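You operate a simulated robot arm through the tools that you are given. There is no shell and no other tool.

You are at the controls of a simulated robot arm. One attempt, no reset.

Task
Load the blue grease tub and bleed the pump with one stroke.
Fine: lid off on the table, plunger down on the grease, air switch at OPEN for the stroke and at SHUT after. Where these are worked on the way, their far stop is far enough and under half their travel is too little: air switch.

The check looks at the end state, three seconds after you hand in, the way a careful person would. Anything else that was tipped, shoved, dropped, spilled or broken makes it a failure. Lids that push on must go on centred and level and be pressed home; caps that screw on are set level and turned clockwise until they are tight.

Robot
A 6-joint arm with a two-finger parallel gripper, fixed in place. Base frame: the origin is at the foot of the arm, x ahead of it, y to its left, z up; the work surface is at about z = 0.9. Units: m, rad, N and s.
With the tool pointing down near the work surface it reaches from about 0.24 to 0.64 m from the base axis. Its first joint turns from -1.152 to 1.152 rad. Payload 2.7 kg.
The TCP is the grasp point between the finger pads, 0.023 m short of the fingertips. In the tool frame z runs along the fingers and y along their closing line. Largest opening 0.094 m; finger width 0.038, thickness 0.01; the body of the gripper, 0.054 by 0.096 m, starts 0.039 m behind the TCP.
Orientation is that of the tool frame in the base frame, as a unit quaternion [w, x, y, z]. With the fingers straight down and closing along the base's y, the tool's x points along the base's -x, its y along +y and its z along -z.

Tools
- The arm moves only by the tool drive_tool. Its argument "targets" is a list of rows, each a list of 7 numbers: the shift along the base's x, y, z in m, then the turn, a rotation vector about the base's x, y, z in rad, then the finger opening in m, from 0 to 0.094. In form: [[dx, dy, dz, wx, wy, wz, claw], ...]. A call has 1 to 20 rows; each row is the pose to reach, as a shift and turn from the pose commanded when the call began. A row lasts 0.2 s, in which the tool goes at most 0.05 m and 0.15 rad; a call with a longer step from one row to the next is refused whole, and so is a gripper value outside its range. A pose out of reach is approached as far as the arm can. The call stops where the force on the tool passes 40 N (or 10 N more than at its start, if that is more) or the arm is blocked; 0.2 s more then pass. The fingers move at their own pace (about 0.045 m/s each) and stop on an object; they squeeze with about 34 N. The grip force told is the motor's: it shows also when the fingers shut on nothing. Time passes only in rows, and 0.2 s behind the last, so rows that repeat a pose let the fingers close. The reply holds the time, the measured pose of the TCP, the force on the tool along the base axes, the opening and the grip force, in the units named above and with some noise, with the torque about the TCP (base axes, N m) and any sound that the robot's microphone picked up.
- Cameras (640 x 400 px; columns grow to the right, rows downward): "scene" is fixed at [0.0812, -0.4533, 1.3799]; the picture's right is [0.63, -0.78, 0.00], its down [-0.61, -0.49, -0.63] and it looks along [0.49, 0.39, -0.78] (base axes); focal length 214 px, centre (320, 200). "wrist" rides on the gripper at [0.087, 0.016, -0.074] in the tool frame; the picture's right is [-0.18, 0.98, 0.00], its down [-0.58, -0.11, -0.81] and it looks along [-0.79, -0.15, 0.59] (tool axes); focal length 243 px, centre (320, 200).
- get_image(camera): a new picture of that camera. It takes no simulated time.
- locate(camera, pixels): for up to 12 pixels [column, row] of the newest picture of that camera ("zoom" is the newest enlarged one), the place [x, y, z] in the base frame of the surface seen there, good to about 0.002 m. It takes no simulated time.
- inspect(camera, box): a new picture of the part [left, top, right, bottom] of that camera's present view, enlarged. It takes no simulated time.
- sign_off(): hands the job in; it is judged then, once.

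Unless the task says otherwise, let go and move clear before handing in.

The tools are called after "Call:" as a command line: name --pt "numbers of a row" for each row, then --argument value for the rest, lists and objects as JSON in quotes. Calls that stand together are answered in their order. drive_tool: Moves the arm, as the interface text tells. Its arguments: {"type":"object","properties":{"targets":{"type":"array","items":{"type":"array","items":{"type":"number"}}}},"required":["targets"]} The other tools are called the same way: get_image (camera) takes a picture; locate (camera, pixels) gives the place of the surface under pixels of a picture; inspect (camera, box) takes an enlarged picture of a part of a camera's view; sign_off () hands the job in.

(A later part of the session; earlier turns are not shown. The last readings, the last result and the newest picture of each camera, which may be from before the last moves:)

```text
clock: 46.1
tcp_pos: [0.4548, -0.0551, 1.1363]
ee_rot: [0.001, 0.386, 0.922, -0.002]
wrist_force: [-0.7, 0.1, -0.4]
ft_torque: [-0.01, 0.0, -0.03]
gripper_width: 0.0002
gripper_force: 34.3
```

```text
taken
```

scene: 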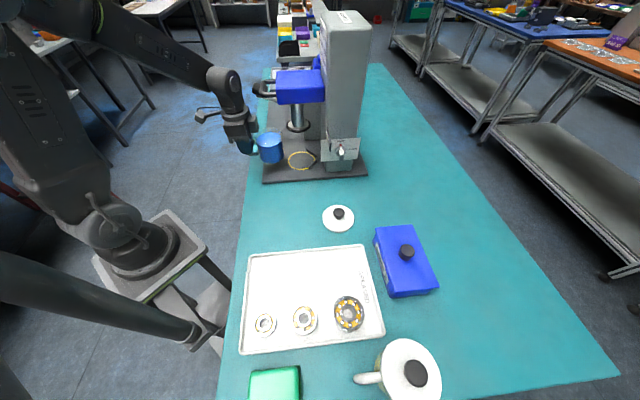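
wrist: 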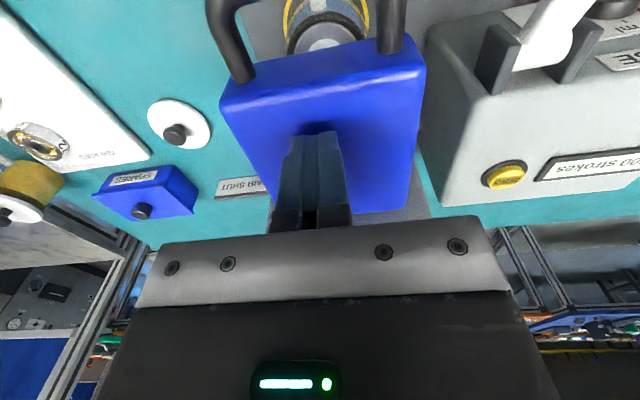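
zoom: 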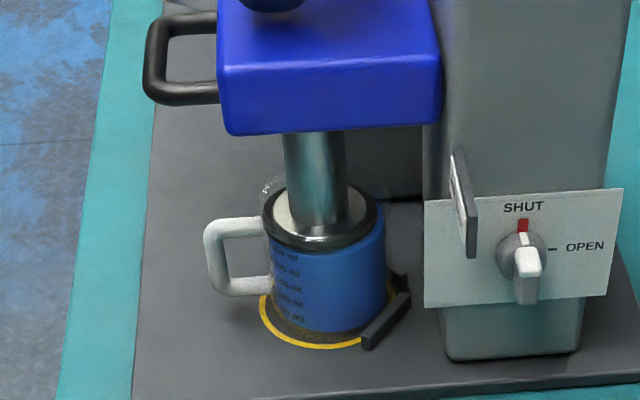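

Carriage top is now z 1.105 (61 mm down) and the disc is at the grease surface. I'll press lightly to confirm it's bottomed on the grease.

Call:
drive_tool --pt "0 0 -0.005 0 0 0 0.0" --pt "0 0 -0.008 0 0 0 0.0" --pt "0 0 -0.009 0 0 0 0.0"

Call:
drive_tool --pt "0 0 -0.001 0 0 0 0.0"

```text
clock: 46.9
tcp_pos: [0.454, -0.0553, 1.129]
ee_rot: [0.004, 0.387, 0.922, -0.002]
wrist_force: [-3.4, -2.1, 16.0]
ft_torque: [0.19, 0.28, 0.04]
gripper_width: 0.0001
gripper_force: 33.8
```

```text
clock: 47.3
tcp_pos: [0.4542, -0.0559, 1.1281]
ee_rot: [0.004, 0.387, 0.922, -0.002]
wrist_force: [-3.3, -1.6, 29.2]
ft_torque: [0.33, 0.48, 0.03]
gripper_width: 0.0
gripper_force: 34.4
```

Firm resistance at 16–29 N: the plunger is seated on the grease. Now I'll lift off and go round to the air switch side.

Call:
drive_tool --pt "0 0 0.045 0 0 0 0.0" --pt "0 0 0.09 0 0 0 0.0" --pt "-0.02 -0.01 0.125 0 0 0.12 0.0" --pt "-0.05 -0.03 0.125 0 0 0.26 0.0" --pt "-0.08 -0.055 0.125 0 0 0.4 0.0" --pt "-0.095 -0.09 0.125 0 0 0.54 0.0" --pt "-0.095 -0.13 0.125 0 0 0.68 0.0" --pt "-0.085 -0.17 0.11 0 0 0.82 0.0" --pt "-0.065 -0.2 0.08 0 0 0.96 0.0" --pt "-0.035 -0.225 0.05 0 0 1.1 0.0" --pt "-0.015 -0.235 0.02 0 0 1.24 0.0" --pt "-0.006 -0.231 0.0 0 0 1.38 0.0" --pt "-0.006 -0.231 0.0 0 0 1.52 0.0" --pt "-0.006 -0.231 0.0 0 0 1.575 0.0"

Call:
get_image --camera "wrist"

Call:
get_image --camera "scene"

```text
clock: 50.3
tcp_pos: [0.4489, -0.2872, 1.1262]
ee_rot: [0.002, -0.382, 0.924, -0.002]
wrist_force: [0.0, -0.1, -0.3]
ft_torque: [0.0, 0.04, 0.02]
gripper_width: 0.0001
gripper_force: 33.9
```

```text
taken
```

wrist: 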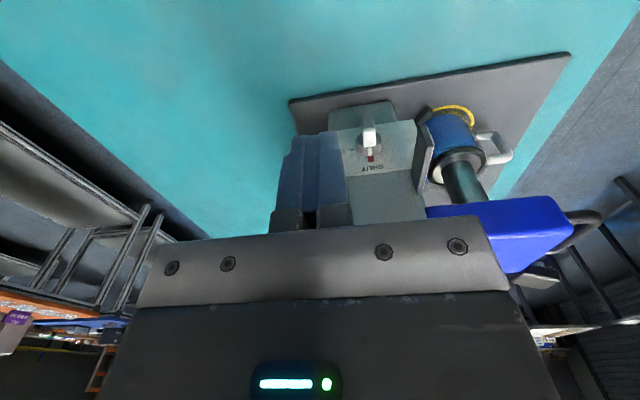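

```text
taken
```

scene: 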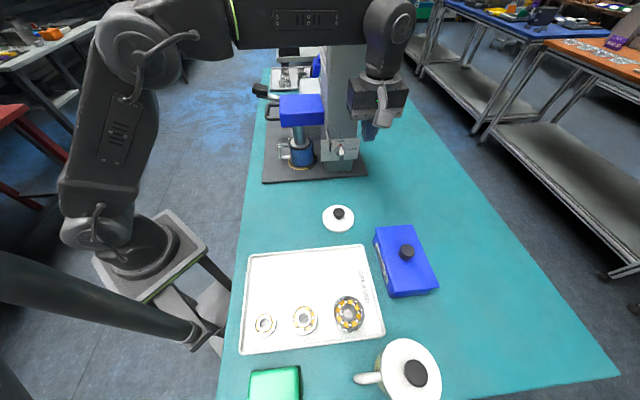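

The plunger stayed down. Now a close look at the switch at (370,145) to refine its position.

Call:
inspect --camera "wrist" --box '[320, 90, 440, 190]'

Call:
locate --camera "zoom" --pixels '[[285, 200], [282, 170], [280, 145], [285, 225], [265, 190], [305, 190], [240, 205], [312, 225], [288, 250], [300, 280], [530, 150], [180, 260]]'

```text
4.00 times, centred on (380, 140) of wrist
```

zoom: 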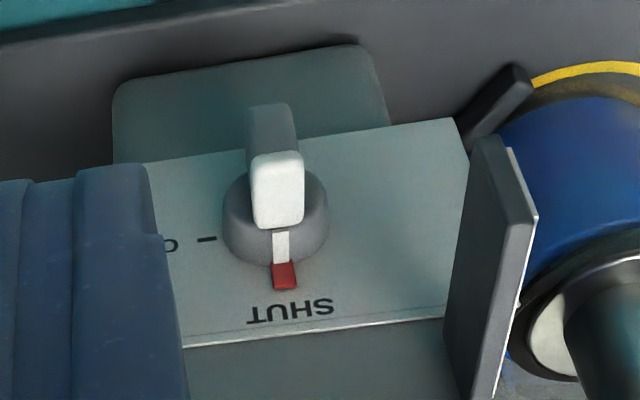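

```text
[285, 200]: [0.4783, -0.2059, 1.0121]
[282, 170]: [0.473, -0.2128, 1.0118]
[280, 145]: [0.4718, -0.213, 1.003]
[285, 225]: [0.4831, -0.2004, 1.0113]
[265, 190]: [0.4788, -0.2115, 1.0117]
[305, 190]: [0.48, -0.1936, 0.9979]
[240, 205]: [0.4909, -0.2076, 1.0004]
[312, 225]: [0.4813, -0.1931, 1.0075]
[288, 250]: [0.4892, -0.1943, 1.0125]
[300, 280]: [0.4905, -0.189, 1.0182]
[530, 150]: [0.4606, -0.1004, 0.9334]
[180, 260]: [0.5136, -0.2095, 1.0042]
```

Call:
locate --camera "zoom" --pixels '[[206, 239], [284, 270], [285, 285], [290, 315], [172, 243], [275, 110], [262, 120], [290, 120], [225, 215], [327, 220], [278, 264], [260, 155]]'

```text
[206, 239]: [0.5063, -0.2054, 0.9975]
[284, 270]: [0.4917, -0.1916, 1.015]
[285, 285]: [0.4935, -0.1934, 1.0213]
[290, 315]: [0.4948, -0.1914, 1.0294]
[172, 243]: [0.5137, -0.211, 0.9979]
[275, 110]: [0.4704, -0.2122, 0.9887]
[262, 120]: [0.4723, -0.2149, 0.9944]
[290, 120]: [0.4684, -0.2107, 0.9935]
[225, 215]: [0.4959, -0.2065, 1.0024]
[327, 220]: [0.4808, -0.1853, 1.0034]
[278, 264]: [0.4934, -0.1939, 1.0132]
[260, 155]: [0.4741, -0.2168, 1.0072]
```

Switch geometry: axis at z≈0.9985 through plate point (0.493,-0.192), bar 27 mm long, 13 mm wide, reaching 30 mm out. I'll open the gripper and lean it 30° away from the column, ready to push the bar's top from its left with one finger.

Call:
drive_tool --pt "0 0 0 0.093 -0.092 0 0.02" --pt "0 0 0 0.187 -0.184 0 0.04" --pt "0 0 -0.02 0.28 -0.276 0 0.06" --pt "0 0 -0.04 0.373 -0.368 0 0.08" --pt "0 0 -0.06 0.373 -0.368 0 0.094" --pt "0 0 -0.06 0.373 -0.368 0 0.094" --pt "0 0 -0.06 0.373 -0.368 0 0.094"

Call:
get_image --camera "wrist"

Call:
inspect --camera "scene" --box '[280, 60, 440, 200]'

```text
clock: 51.9
tcp_pos: [0.4479, -0.2861, 1.0672]
ee_rot: [0.241, -0.367, 0.893, 0.1]
wrist_force: [0.0, 0.6, -0.6]
ft_torque: [0.01, 0.01, -0.04]
gripper_width: 0.0941
gripper_force: 0.1
```

```text
taken
```

wrist: 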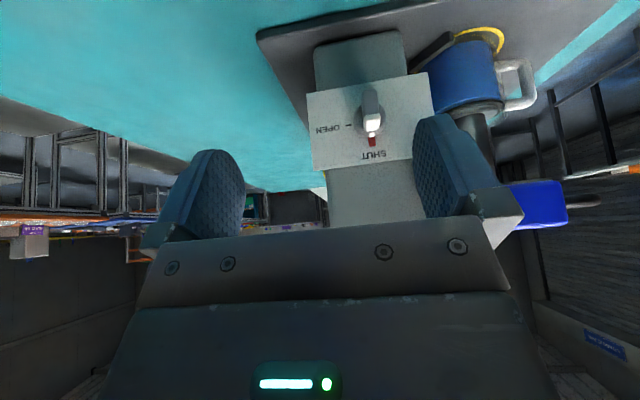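

```text
2.86 times, centred on (360, 130) of scene
```

zoom: 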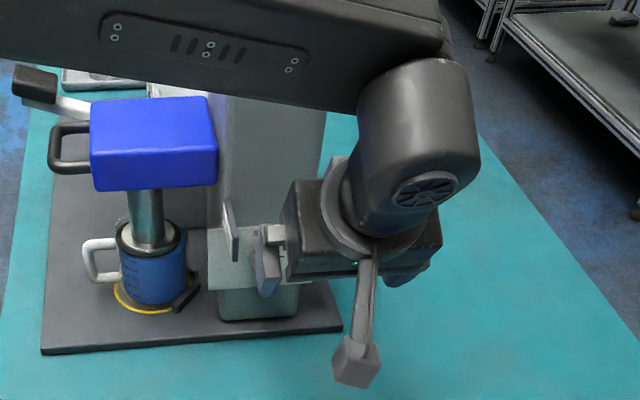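

The arm is clear, and the switch sits between the fingers at (370,120). I'll lower and approach to just before the bar, then check alignment.

Call:
drive_tool --pt "0 0 -0.02 0 0 0 0.094" --pt "0 0 -0.0386 0 0 0 0.094" --pt "0.014 0.0142 -0.0386 0 0 0 0.094" --pt "0.027 0.0274 -0.0386 0 0 0 0.094" --pt "0.027 0.0274 -0.0386 0 0 0 0.094"

Call:
get_image --camera "wrist"

Call:
inspect --camera "wrist" --box '[300, 60, 480, 200]'

```text
clock: 53.1
tcp_pos: [0.4751, -0.2576, 1.0286]
ee_rot: [0.241, -0.367, 0.893, 0.101]
wrist_force: [1.1, -0.1, 0.5]
ft_torque: [0.03, 0.0, 0.01]
gripper_width: 0.0939
gripper_force: 0.1
```

```text
taken
```

wrist: 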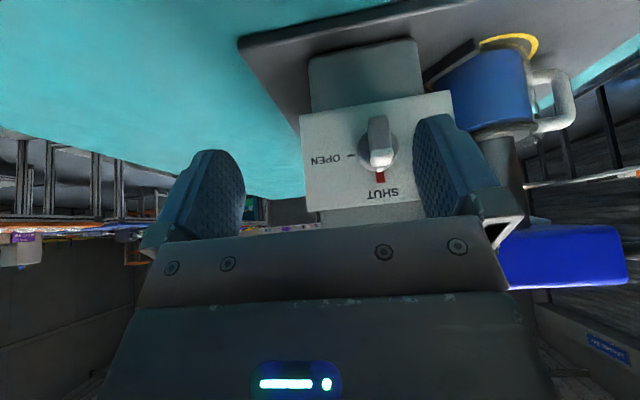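

```text
2.86 times, centred on (390, 130) of wrist
```

zoom: 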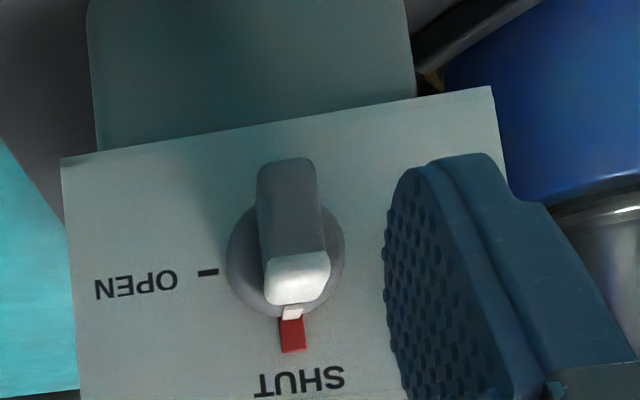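

Call:
locate --camera "zoom" --pixels '[[400, 250], [410, 190], [440, 165], [395, 300], [470, 170], [290, 200], [300, 280], [290, 165], [265, 210], [318, 200], [500, 250], [207, 272]]'

```text
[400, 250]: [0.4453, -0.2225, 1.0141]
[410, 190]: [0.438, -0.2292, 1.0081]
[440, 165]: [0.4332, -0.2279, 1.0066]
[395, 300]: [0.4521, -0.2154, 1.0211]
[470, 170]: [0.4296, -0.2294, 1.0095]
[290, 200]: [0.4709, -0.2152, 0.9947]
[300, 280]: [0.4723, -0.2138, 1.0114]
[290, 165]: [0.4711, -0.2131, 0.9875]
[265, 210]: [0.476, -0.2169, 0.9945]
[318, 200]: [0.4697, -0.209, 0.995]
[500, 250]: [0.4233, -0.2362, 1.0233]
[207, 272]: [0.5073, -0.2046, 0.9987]
```

The pad face is at the planned 6 mm to the left of the bar. I'll move in alongside the bar and check overlap.

Call:
drive_tool --pt "0.007 0.007 0 0 0 0 0.094" --pt "0.0139 0.0141 0 0 0 0 0.094" --pt "0.0139 0.0141 0 0 0 0 0.094"

Call:
inspect --camera "wrist" --box '[300, 60, 480, 200]'

Call:
inspect --camera "scene" --box '[310, 110, 390, 190]'

```text
clock: 53.9
tcp_pos: [0.4883, -0.2451, 1.0284]
ee_rot: [0.241, -0.368, 0.893, 0.1]
wrist_force: [0.2, -0.1, 0.9]
ft_torque: [-0.01, 0.02, -0.01]
gripper_width: 0.0942
gripper_force: 0.1
```

```text
2.86 times, centred on (390, 130) of wrist
```

zoom: 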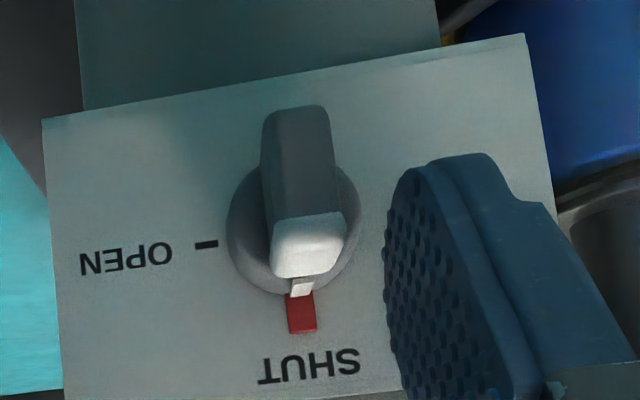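

```text
5.00 times, centred on (350, 150) of scene
```

zoom: 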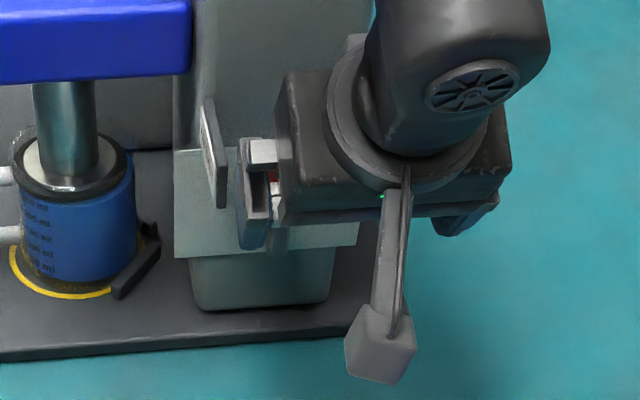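

Finger clears the sign (gap at zoom x 228–240) and overlaps the bar's upper end. I'll push toward OPEN in small steps, watching force.

Call:
drive_tool --pt "0.0028 -0.0028 0 0 0 0 0.094" --pt "0.0057 -0.0056 0 0 0 0 0.094" --pt "0.0085 -0.0084 0 0 0 0 0.094"

Call:
inspect --camera "wrist" --box '[300, 60, 480, 200]'

```text
clock: 54.7
tcp_pos: [0.4979, -0.2525, 1.0294]
ee_rot: [0.241, -0.367, 0.893, 0.1]
wrist_force: [-9.7, 5.6, 8.4]
ft_torque: [0.66, 0.42, 0.09]
gripper_width: 0.0939
gripper_force: 0.0
```

```text
2.86 times, centred on (390, 130) of wrist
```

zoom: 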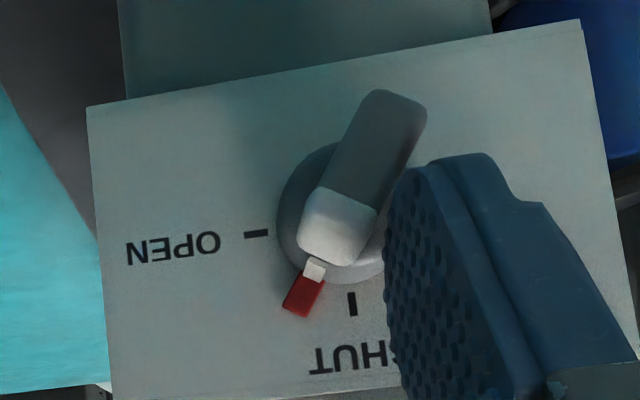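

The knob is turning (about 30–35° toward OPEN at ~11 N). Continue rightward with slight lowering.

Call:
drive_tool --pt "0.002 -0.002 -0.0005 0 0 0 0.094" --pt "0.004 -0.004 -0.001 0 0 0 0.094" --pt "0.0055 -0.0054 -0.002 0 0 0 0.094"

Call:
inspect --camera "wrist" --box '[300, 60, 480, 200]'

```text
clock: 55.5
tcp_pos: [0.5031, -0.2597, 1.027]
ee_rot: [0.241, -0.367, 0.893, 0.097]
wrist_force: [-7.2, -9.5, 16.8]
ft_torque: [0.55, 0.69, 0.5]
gripper_width: 0.0929
gripper_force: 0.1
```

```text
2.86 times, centred on (390, 130) of wrist
```

zoom: 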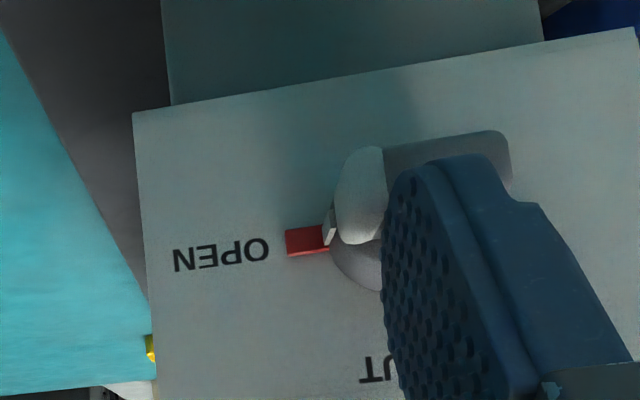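

The red pointer now points at OPEN, and the bar is horizontal. I'll ease up and off, then verify.

Call:
drive_tool --pt "0 0 0.004 0 0 0 0.094" --pt "0 0 0.015 0 0 0 0.094" --pt "-0.014 -0.0142 0.03 0 0 0 0.094" --pt "-0.035 -0.0355 0.05 0 0 0 0.094" --pt "-0.056 -0.057 0.07 0 0 0 0.094"

Call:
get_image --camera "wrist"

Call:
inspect --camera "wrist" --box '[280, 30, 460, 170]'

```text
clock: 56.7
tcp_pos: [0.4486, -0.3148, 1.0955]
ee_rot: [0.241, -0.367, 0.893, 0.1]
wrist_force: [-0.1, 0.2, -0.4]
ft_torque: [0.0, 0.01, 0.0]
gripper_width: 0.0937
gripper_force: 0.0
```

```text
taken
```

wrist: 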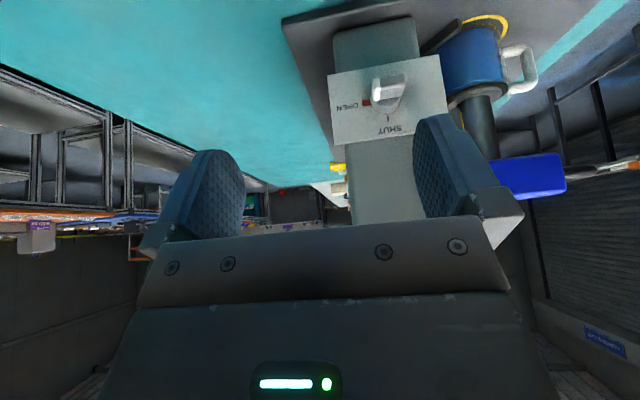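

```text
2.86 times, centred on (370, 100) of wrist
```

zoom: 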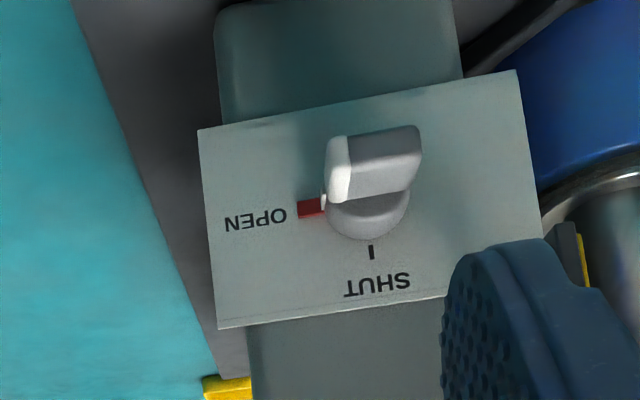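

Switch is clearly at OPEN (red pointer toward OPEN, bar parallel to plate). A quick scene check, then I go to the lever.

Call:
inspect --camera "scene" --box '[270, 60, 400, 190]'

```text
3.08 times, centred on (335, 125) of scene
```

zoom: 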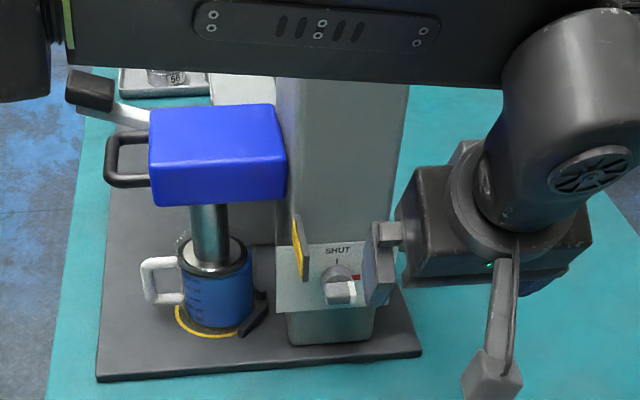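

The sign on the column has flipped to yellow, confirming the air is open. I'll straighten up, rise, and route round the front toward the lever.

Call:
drive_tool --pt "-0.01 -0.01 0.03 -0.093 0.092 0 0.094" --pt "-0.02 -0.01 0.06 -0.187 0.184 0 0.08" --pt "-0.03 0.0 0.09 -0.28 0.276 0 0.06" --pt "-0.045 0.02 0.12 -0.373 0.368 0 0.04" --pt "-0.07 0.05 0.15 -0.373 0.368 0 0.02" --pt "-0.09 0.09 0.155 -0.373 0.368 0 0.0" --pt "-0.09 0.13 0.155 -0.373 0.368 0 0.0" --pt "-0.09 0.17 0.155 -0.373 0.368 0 0.0"

Call:
drive_tool --pt "-0.02 0.02 0.0 0 0 -0.14 0.0" --pt "-0.04 0.05 0.0 0 0 -0.28 0.0" --pt "-0.055 0.085 0.0 0 0 -0.42 0.0" --pt "-0.06 0.12 0.0 0 0 -0.56 0.0" --pt "-0.06 0.16 0.0 0 0 -0.7 0.0" --pt "-0.05 0.2 0.0 0 0 -0.84 0.0" --pt "-0.03 0.235 0.0 0 0 -0.98 0.0" --pt "-0.005 0.265 0.0 0 0 -1.12 0.0" --pt "0.03 0.28 0.0 0 0 -1.26 0.0" --pt "0.06 0.28 0.0 0 0 -1.4 0.0" --pt "0.08 0.275 -0.01 0 0 -1.5 0.0" --pt "0.08 0.275 -0.01 0 0 -1.575 0.0"

Call:
get_image --camera "wrist"

Call:
get_image --camera "scene"

```text
clock: 58.5
tcp_pos: [0.3566, -0.1469, 1.2534]
ee_rot: [0.002, -0.381, 0.925, -0.001]
wrist_force: [-0.6, 0.5, 0.3]
ft_torque: [-0.01, 0.02, 0.06]
gripper_width: 0.0
gripper_force: 34.5
```

```text
clock: 61.1
tcp_pos: [0.4386, 0.1295, 1.241]
ee_rot: [0.002, 0.387, 0.922, -0.003]
wrist_force: [-0.2, 0.6, 0.3]
ft_torque: [0.01, 0.0, 0.02]
gripper_width: 0.0001
gripper_force: 34.2
```

```text
taken
```

wrist: 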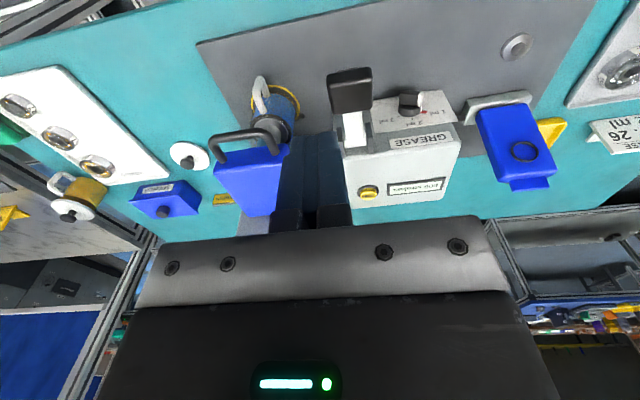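

```text
taken
```

scene: 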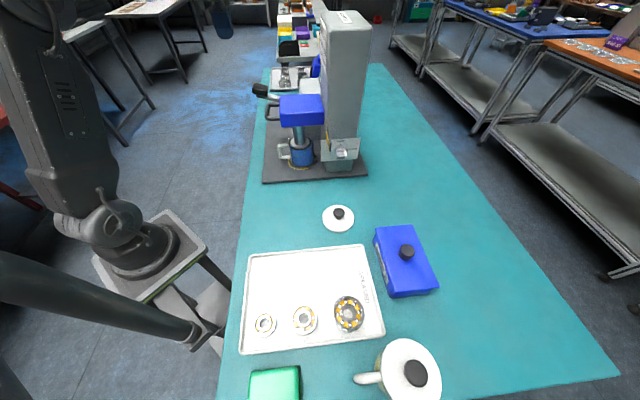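

Now I'll measure the lever's grip at (350,90) and the counter from this front view.

Call:
inspect --camera "wrist" --box '[310, 50, 470, 210]'

Call:
locate --camera "zoom" --pixels '[[230, 85], [230, 115], [190, 100], [275, 100], [230, 60], [245, 145], [245, 200], [235, 230], [190, 230], [290, 215], [235, 130], [250, 170]]'

```text
2.50 times, centred on (390, 130) of wrist
```

zoom: 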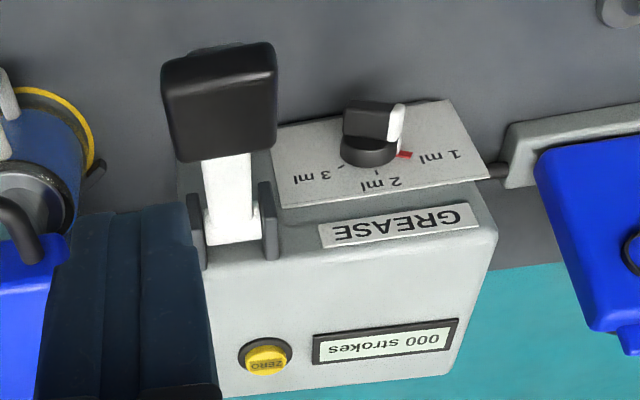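

```text
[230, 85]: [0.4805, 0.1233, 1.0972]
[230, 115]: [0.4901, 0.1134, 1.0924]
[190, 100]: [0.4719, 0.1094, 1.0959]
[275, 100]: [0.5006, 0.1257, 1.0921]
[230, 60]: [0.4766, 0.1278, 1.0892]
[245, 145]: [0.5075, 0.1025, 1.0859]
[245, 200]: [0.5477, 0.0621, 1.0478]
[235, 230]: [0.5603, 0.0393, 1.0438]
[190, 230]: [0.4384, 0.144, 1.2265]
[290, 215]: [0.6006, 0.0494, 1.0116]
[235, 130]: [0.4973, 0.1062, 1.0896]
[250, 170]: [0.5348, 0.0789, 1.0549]
```

The lever lies at machine u≈0.139 with grip centre near (0.483,0.117,1.096); the counter reads 000. I'll move above the grip and make contact.

Call:
drive_tool --pt "0.022 -0.0065 -0.03 0 0 0 0.0" --pt "0.0444 -0.013 -0.065 0 0 0 0.0" --pt "0.0444 -0.013 -0.1 0 0 0 0.0" --pt "0.0444 -0.013 -0.115 0 0 0 0.0" --pt "0.0444 -0.013 -0.12 0 0 0 0.0"

Call:
get_image --camera "wrist"

Call:
inspect --camera "scene" --box '[220, 30, 340, 150]'

```text
clock: 62.3
tcp_pos: [0.4825, 0.116, 1.1224]
ee_rot: [0.002, 0.387, 0.922, 0.0]
wrist_force: [-0.2, 0.2, 5.6]
ft_torque: [0.05, 0.04, -0.03]
gripper_width: 0.0002
gripper_force: 33.8
```

```text
taken
```

wrist: 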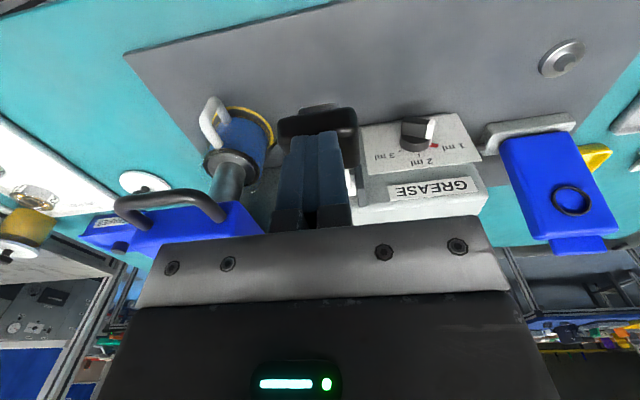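

```text
3.33 times, centred on (280, 90) of scene
```

zoom: 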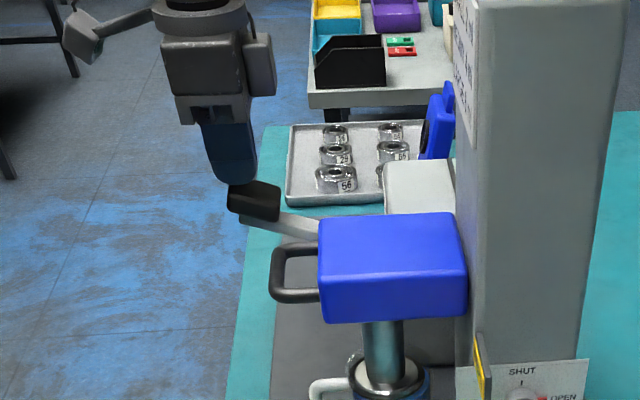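

Light contact (5.6 N) with the grip. Now pressing down along the lever's arc.

Call:
drive_tool --pt "-0.001 0.001 -0.008 0 0 0 0.0" --pt "-0.002 0.002 -0.017 0 0 0 0.0" --pt "-0.004 0.004 -0.027 0 0 0 0.0" --pt "-0.005 0.005 -0.037 0 0 0 0.0" --pt "-0.006 0.006 -0.047 0 0 0 0.0"

Call:
inspect --camera "scene" --box '[220, 30, 340, 150]'

Call:
get_image --camera "wrist"

```text
clock: 63.5
tcp_pos: [0.4753, 0.1234, 1.0732]
ee_rot: [0.002, 0.387, 0.922, -0.001]
wrist_force: [-4.9, 6.5, 11.3]
ft_torque: [0.01, -0.03, 0.02]
gripper_width: 0.0
gripper_force: 34.2
```

```text
3.33 times, centred on (280, 90) of scene
```

zoom: 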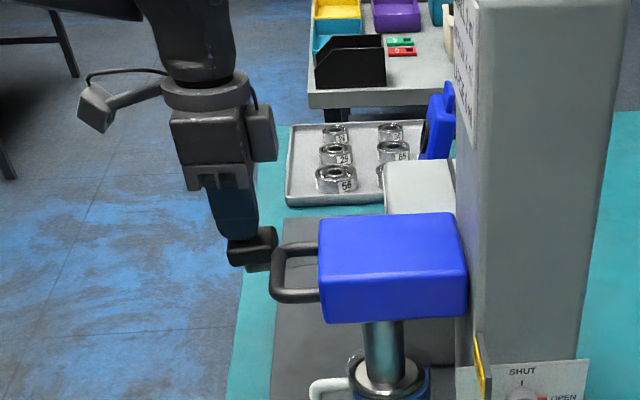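

```text
taken
```

wrist: 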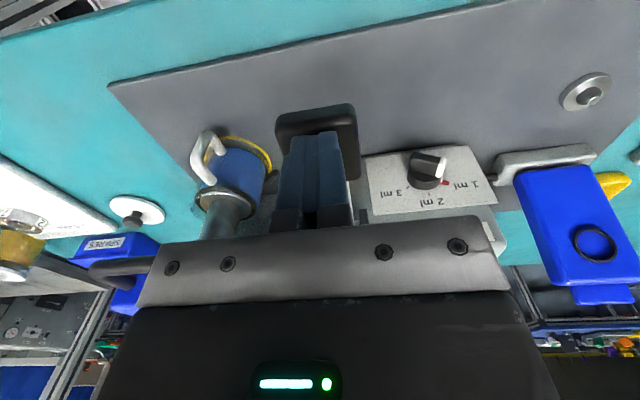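

Lever is about horizontal with ~11 N resistance. Continuing down along the arc to its stop.

Call:
drive_tool --pt "0.0 0.0 -0.01 0 0 0 0.0" --pt "0.001 -0.001 -0.02 0 0 0 0.0" --pt "0.003 -0.003 -0.03 0 0 0 0.0" --pt "0.005 -0.005 -0.04 0 0 0 0.0" --pt "0.008 -0.008 -0.05 0 0 0 0.0"

Call:
inspect --camera "scene" --box '[220, 30, 340, 150]'

Call:
get_image --camera "wrist"

```text
clock: 64.3
tcp_pos: [0.4781, 0.1206, 1.0514]
ee_rot: [0.004, 0.386, 0.922, 0.001]
wrist_force: [-8.4, 1.9, 11.0]
ft_torque: [-0.1, 0.02, -0.1]
gripper_width: 0.0
gripper_force: 33.8
stopped in row 4: the force on the tool passed its limit at 50 N (the readings are from after the stop); the commanded pose is now the measured one
```

```text
3.33 times, centred on (280, 90) of scene
```

zoom: 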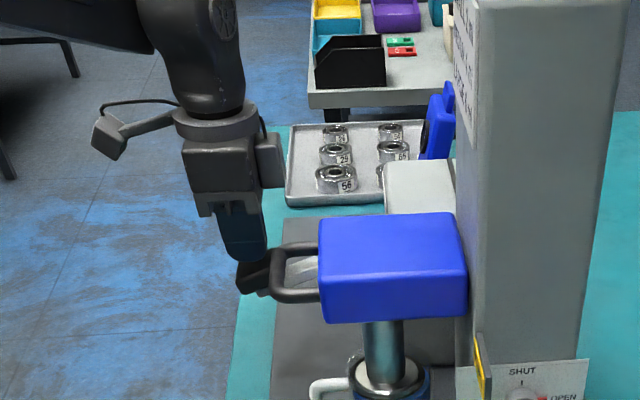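

```text
taken
```

wrist: 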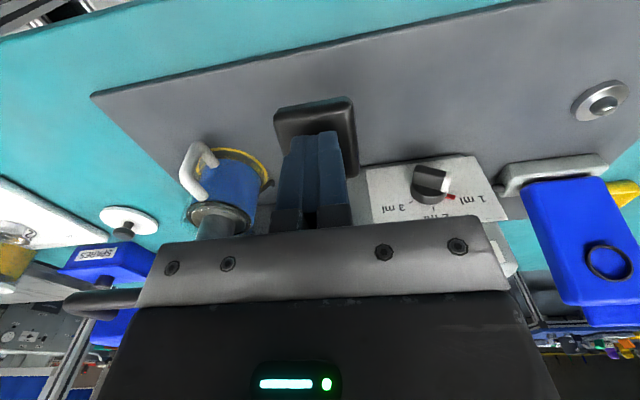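

A firm stop at 50 N, with the lever below horizontal: that looks like the bottom of the stroke. I'll raise slowly and see if the lever springs back.

Call:
drive_tool --pt "0 0 0.01 0 0 0 0.0" --pt "-0.002 0.002 0.02 0 0 0 0.0" --pt "-0.002 0.002 0.03 0 0 0 0.0" --pt "0 0 0.045 0 0 0 0.0"

Call:
inspect --camera "scene" --box '[220, 30, 340, 150]'

Call:
get_image --camera "wrist"

```text
clock: 65.3
tcp_pos: [0.4782, 0.12, 1.0939]
ee_rot: [0.003, 0.386, 0.923, -0.001]
wrist_force: [1.9, -2.4, 5.1]
ft_torque: [0.0, -0.01, -0.01]
gripper_width: 0.0
gripper_force: 34.4
```

```text
3.33 times, centred on (280, 90) of scene
```

zoom: 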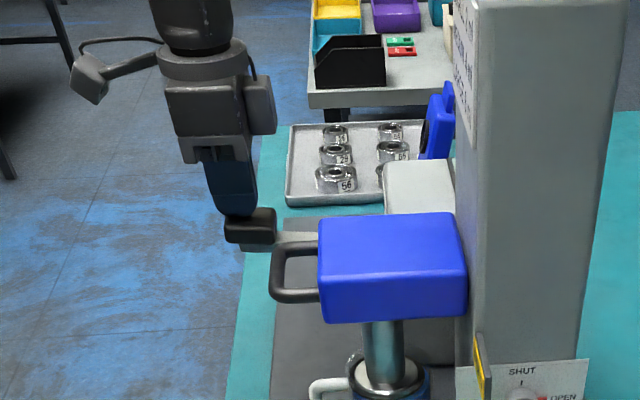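

```text
taken
```

wrist: 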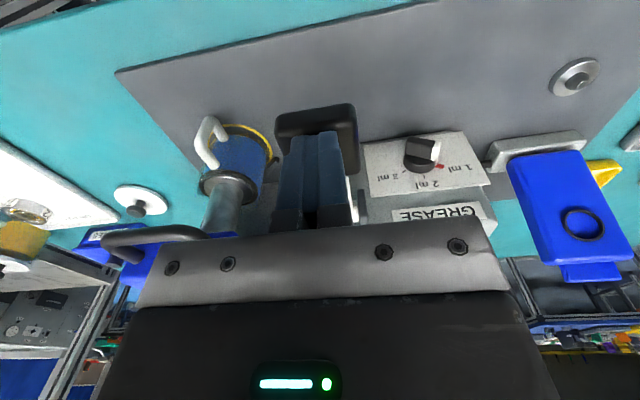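

The lever springs back following the finger. I'll let it all the way up and read the counter.

Call:
drive_tool --pt "0.0 0.0 0.01 0 0 0 0.0" --pt "0.002 -0.002 0.02 0 0 0 0.0" --pt "0.002 -0.002 0.035 0 0 0 0.0" --pt "-0.01 0.01 0.07 0 0 0 0.0" --pt "-0.03 0.02 0.11 0 0 0 0.0" --pt "-0.04 0.02 0.145 0 0 0 0.0"

Call:
get_image --camera "wrist"

Call:
inspect --camera "wrist" --box '[310, 50, 470, 210]'

Call:
inspect --camera "scene" --box '[230, 50, 370, 190]'

```text
clock: 66.8
tcp_pos: [0.4379, 0.1403, 1.2395]
ee_rot: [0.002, 0.385, 0.923, -0.001]
wrist_force: [0.4, -0.5, 1.4]
ft_torque: [-0.01, 0.01, -0.02]
gripper_width: 0.0
gripper_force: 34.4
```

```text
taken
```

wrist: 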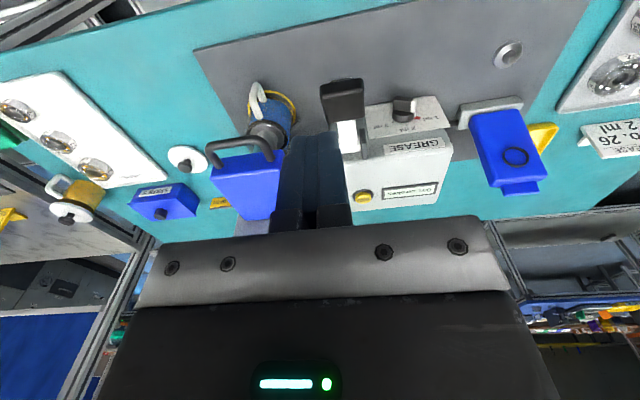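

```text
2.50 times, centred on (390, 130) of wrist
```

zoom: 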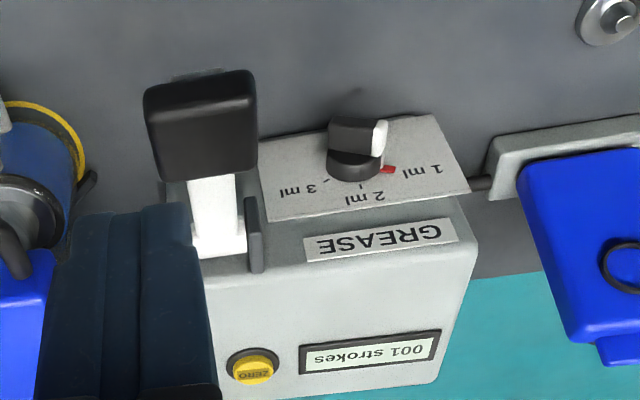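

```text
2.86 times, centred on (300, 120) of scene
```

zoom: 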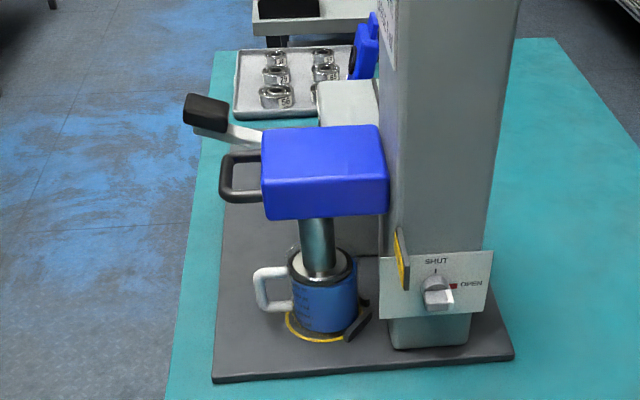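

The counter shows 001 strokes: one stroke done with air OPEN. Now I return to the switch to set it to SHUT.

Call:
drive_tool --pt "-0.0213 -0.0072 0.01 0 0 0.14 0.0" --pt "-0.0513 -0.0072 0.013 0 0 0.28 0.0" --pt "-0.0863 -0.0222 0.013 0 0 0.42 0.0" --pt "-0.111 -0.052 0.013 0 0 0.56 0.0" --pt "-0.131 -0.087 0.013 0 0 0.7 0.0" --pt "-0.141 -0.127 0.013 0 0 0.84 0.0" --pt "-0.141 -0.167 0.013 0 0 0.98 0.0" --pt "-0.136 -0.202 0.013 0 0 1.12 0.0" --pt "-0.121 -0.237 0.013 0 0 1.26 0.0" --pt "-0.101 -0.267 0.013 0 0 1.4 0.0" --pt "-0.081 -0.287 0.013 0 0 1.54 0.0" --pt "-0.081 -0.287 0.013 0 0 1.572 0.0"

Call:
drive_tool --pt "0.0 -0.04 0.0 0 0 0 0.0" --pt "0.0 -0.08 -0.005 0 0 0 0.0" --pt "0.02 -0.115 -0.03 0 0 0 0.02" --pt "0.04 -0.14 -0.06 0 0 0 0.04" --pt "0.065 -0.15 -0.09 0.093 -0.092 0 0.06" --pt "0.0934 -0.1412 -0.12 0.187 -0.184 0 0.08" --pt "0.0934 -0.1412 -0.13 0.28 -0.276 0 0.094" --pt "0.0934 -0.1412 -0.15 0.373 -0.368 0 0.094" --pt "0.0934 -0.1412 -0.17 0.373 -0.368 0 0.094" --pt "0.0934 -0.1412 -0.17 0.373 -0.368 0 0.094"

Call:
get_image --camera "wrist"

Call:
inspect --camera "wrist" --box '[290, 50, 470, 190]'

```text
clock: 69.3
tcp_pos: [0.3581, -0.1472, 1.2517]
ee_rot: [0.003, -0.382, 0.924, 0.002]
wrist_force: [-0.2, 0.2, 1.1]
ft_torque: [0.02, 0.0, -0.01]
gripper_width: 0.0
gripper_force: 33.9
```

```text
clock: 71.5
tcp_pos: [0.4524, -0.2865, 1.0817]
ee_rot: [0.24, -0.367, 0.893, 0.102]
wrist_force: [0.4, -0.3, -0.6]
ft_torque: [0.04, 0.03, -0.02]
gripper_width: 0.0942
gripper_force: 0.1
```

```text
taken
```

wrist: 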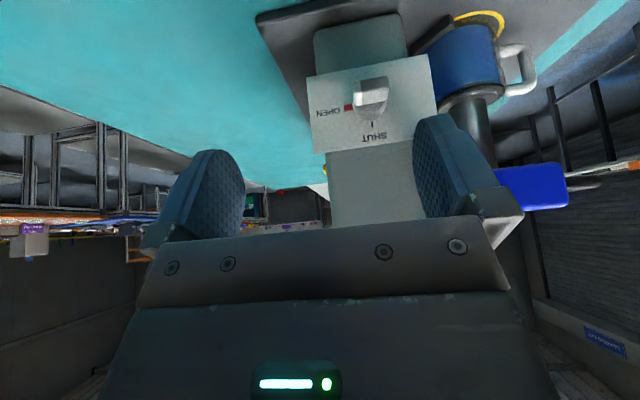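

```text
2.86 times, centred on (380, 120) of wrist
```

zoom: 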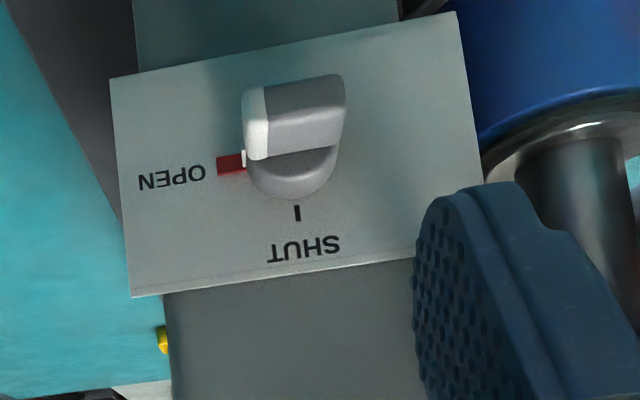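

Tool is in place; bar horizontal at OPEN. Measuring the bar's tail end and the pad position.

Call:
locate --camera "zoom" --pixels '[[300, 105], [335, 95], [340, 115], [275, 115], [255, 120], [300, 140], [335, 135], [425, 280], [430, 240], [445, 205], [297, 212], [235, 165]]'

```text
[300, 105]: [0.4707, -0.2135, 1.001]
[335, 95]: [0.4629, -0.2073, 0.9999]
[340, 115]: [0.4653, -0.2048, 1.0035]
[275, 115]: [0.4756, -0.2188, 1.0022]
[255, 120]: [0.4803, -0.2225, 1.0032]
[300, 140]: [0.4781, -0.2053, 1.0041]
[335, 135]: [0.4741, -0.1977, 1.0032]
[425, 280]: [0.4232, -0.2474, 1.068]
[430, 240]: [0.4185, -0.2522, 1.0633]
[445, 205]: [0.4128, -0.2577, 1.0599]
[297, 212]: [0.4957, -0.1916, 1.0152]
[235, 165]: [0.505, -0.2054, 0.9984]
```

The bar's top face is z≈1.004 and its tail reaches about 12 mm left of the axis; the pad will come down over that tail. I'll move in above it first.

Call:
drive_tool --pt "0 0 -0.02 0 0 0 0.094" --pt "0.0012 -0.0012 -0.041 0 0 0 0.094" --pt "0.0147 0.0125 -0.041 0 0 0 0.094" --pt "0.028 0.026 -0.041 0 0 0 0.094" --pt "0.0407 0.0388 -0.041 0 0 0 0.094" --pt "0.0407 0.0388 -0.041 0 0 0 0.094"

Call:
inspect --camera "wrist" --box '[300, 60, 480, 200]'

Call:
inspect --camera "scene" --box '[310, 110, 390, 190]'

```text
clock: 73.0
tcp_pos: [0.4939, -0.2477, 1.0396]
ee_rot: [0.241, -0.367, 0.893, 0.102]
wrist_force: [-0.6, -0.1, -0.5]
ft_torque: [-0.02, 0.01, 0.03]
gripper_width: 0.0939
gripper_force: 0.2
```

```text
2.86 times, centred on (390, 130) of wrist
```

zoom: 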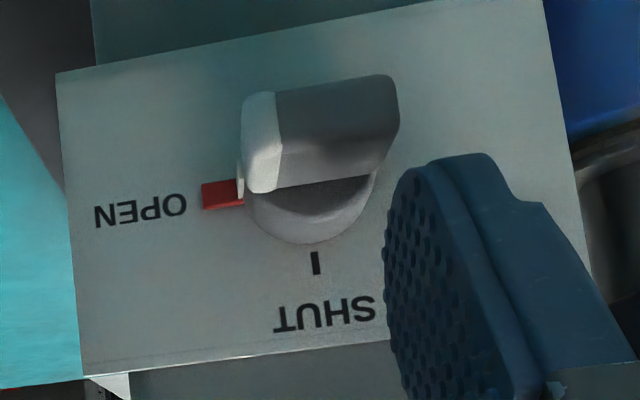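

```text
5.00 times, centred on (350, 150) of scene
```

zoom: 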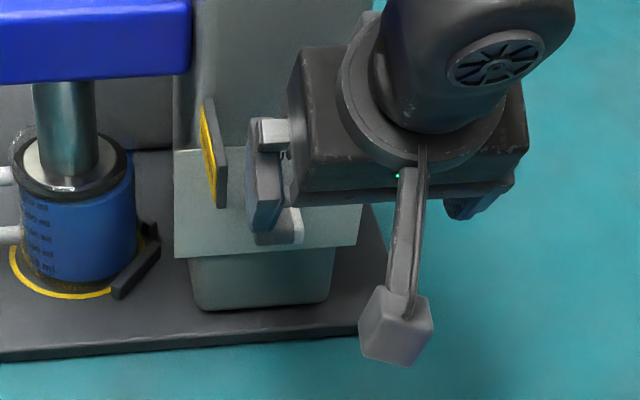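

Finger is poised over the tail end (left side), sign clear. Pressing down in small steps.

Call:
drive_tool --pt "0 0 -0.006 0 0 0 0.094" --pt "0 0 -0.011 0 0 0 0.094" --pt "0 0 -0.015 0 0 0 0.094" --pt "0 0 -0.018 0 0 0 0.094"

Call:
inspect --camera "wrist" --box '[300, 60, 480, 200]'

```text
clock: 74.0
tcp_pos: [0.4907, -0.2496, 1.0259]
ee_rot: [0.242, -0.367, 0.893, 0.1]
wrist_force: [-8.1, -2.6, 23.8]
ft_torque: [0.84, 0.71, 0.65]
gripper_width: 0.0941
gripper_force: 0.1
```

```text
2.86 times, centred on (390, 130) of wrist
```

zoom: 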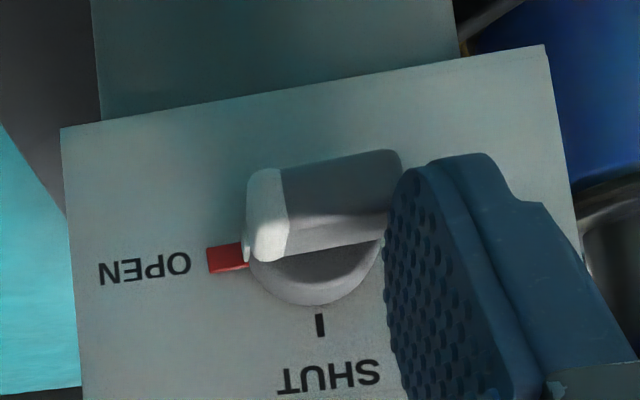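

The pad is pressing on the tail (24 N) but it hasn't turned yet. I'll press a little more.

Call:
drive_tool --pt "0 0 -0.0015 0 0 0 0.094" --pt "0 0 -0.003 0 0 0 0.094"

Call:
inspect --camera "wrist" --box '[300, 60, 480, 200]'

```text
clock: 74.5
tcp_pos: [0.491, -0.25, 1.0243]
ee_rot: [0.242, -0.368, 0.893, 0.098]
wrist_force: [-4.4, 0.1, 4.2]
ft_torque: [0.15, 0.2, 0.22]
gripper_width: 0.0939
gripper_force: 0.1
stopped in row 2: the force on the tool passed its limit at 53 N (the readings are from after the stop); the commanded pose is now the measured one
```

```text
2.86 times, centred on (390, 130) of wrist
```

zoom: 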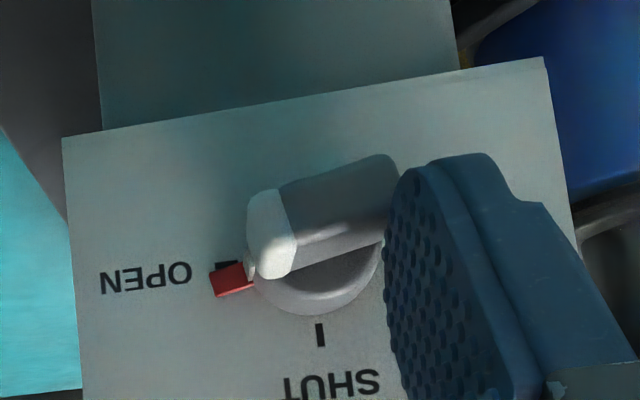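

It has begun to turn (red pointer left the OPEN tick by ~10°). Continuing to press down gently.

Call:
drive_tool --pt "0 0 -0.002 0 0 0 0.094" --pt "0 0 -0.004 0 0 0 0.094"

Call:
inspect --camera "wrist" --box '[300, 60, 480, 200]'

```text
clock: 75.1
tcp_pos: [0.4904, -0.2494, 1.0245]
ee_rot: [0.245, -0.369, 0.891, 0.098]
wrist_force: [-16.8, -0.3, 34.9]
ft_torque: [1.24, 1.12, 1.14]
gripper_width: 0.0941
gripper_force: 0.2
```

```text
2.86 times, centred on (390, 130) of wrist
```

zoom: 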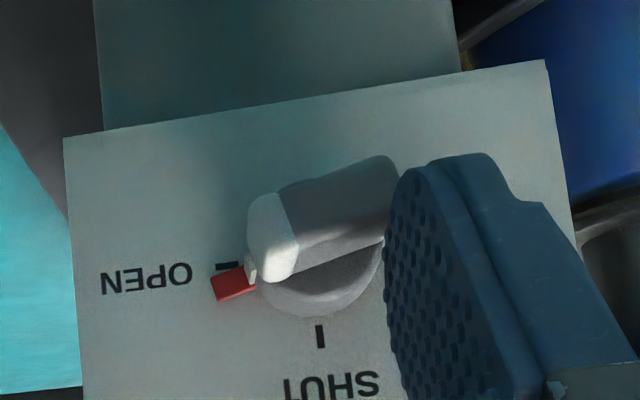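

The resistance is likely my finger's inner edge catching the knob's round skirt. I'll lift, shift 7 mm outward so only the bar is touched, and press again.

Call:
drive_tool --pt "0 0 0.01 0 0 0 0.094" --pt "-0.0049 -0.005 0.012 0 0 0 0.094" --pt "-0.0049 -0.005 0.005 0 0 0 0.094" --pt "-0.0049 -0.005 0.0 0 0 0 0.094" --pt "-0.0049 -0.005 -0.003 0 0 0 0.094"

Call:
inspect --camera "wrist" --box '[300, 60, 480, 200]'

```text
clock: 76.3
tcp_pos: [0.4857, -0.2546, 1.0183]
ee_rot: [0.243, -0.369, 0.892, 0.099]
wrist_force: [-8.9, -2.9, 17.0]
ft_torque: [0.61, 0.49, 0.7]
gripper_width: 0.094
gripper_force: 0.1
```

```text
2.86 times, centred on (390, 130) of wrist
```

zoom: 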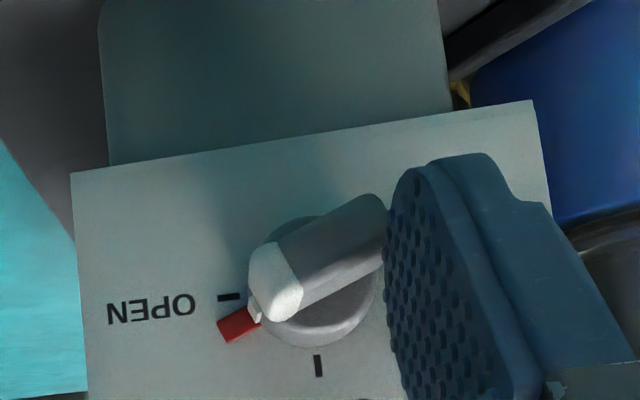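

Now it turns easily (~25° back at 17 N). Continuing down.

Call:
drive_tool --pt "0 0 -0.003 0 0 0 0.094" --pt "0 0 -0.006 0 0 0 0.094" --pt "0 0 -0.009 0 0 0 0.094"

Call:
inspect --camera "wrist" --box '[300, 60, 480, 200]'

```text
clock: 77.1
tcp_pos: [0.486, -0.254, 1.0068]
ee_rot: [0.242, -0.368, 0.892, 0.1]
wrist_force: [-0.7, 0.1, -0.2]
ft_torque: [0.0, -0.02, 0.03]
gripper_width: 0.094
gripper_force: 0.1
```

```text
2.86 times, centred on (390, 130) of wrist
```

zoom: 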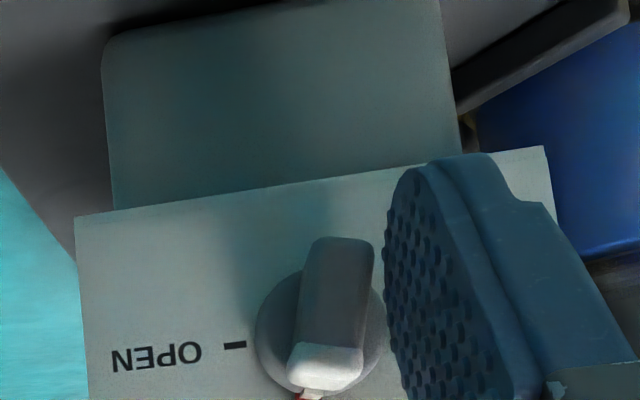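

Bar is nearly upright (~15° short of SHUT). I'll push the tail rightward a few millimetres to bring it fully to SHUT.

Call:
drive_tool --pt "0.0014 -0.0014 -0.001 0 0 0 0.094" --pt "0.0028 -0.0028 -0.001 0 0 0 0.094" --pt "0.0036 -0.0036 -0.001 0 0 0 0.094"

Call:
inspect --camera "wrist" --box '[300, 60, 480, 200]'

```text
clock: 77.9
tcp_pos: [0.4878, -0.2566, 1.0064]
ee_rot: [0.24, -0.37, 0.891, 0.104]
wrist_force: [-21.4, 14.8, 6.4]
ft_torque: [0.55, 0.02, 0.67]
gripper_width: 0.0941
gripper_force: 0.5
```

```text
2.86 times, centred on (390, 130) of wrist
```

zoom: 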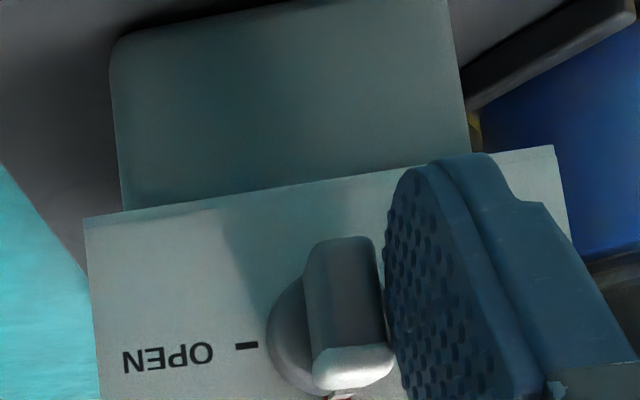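

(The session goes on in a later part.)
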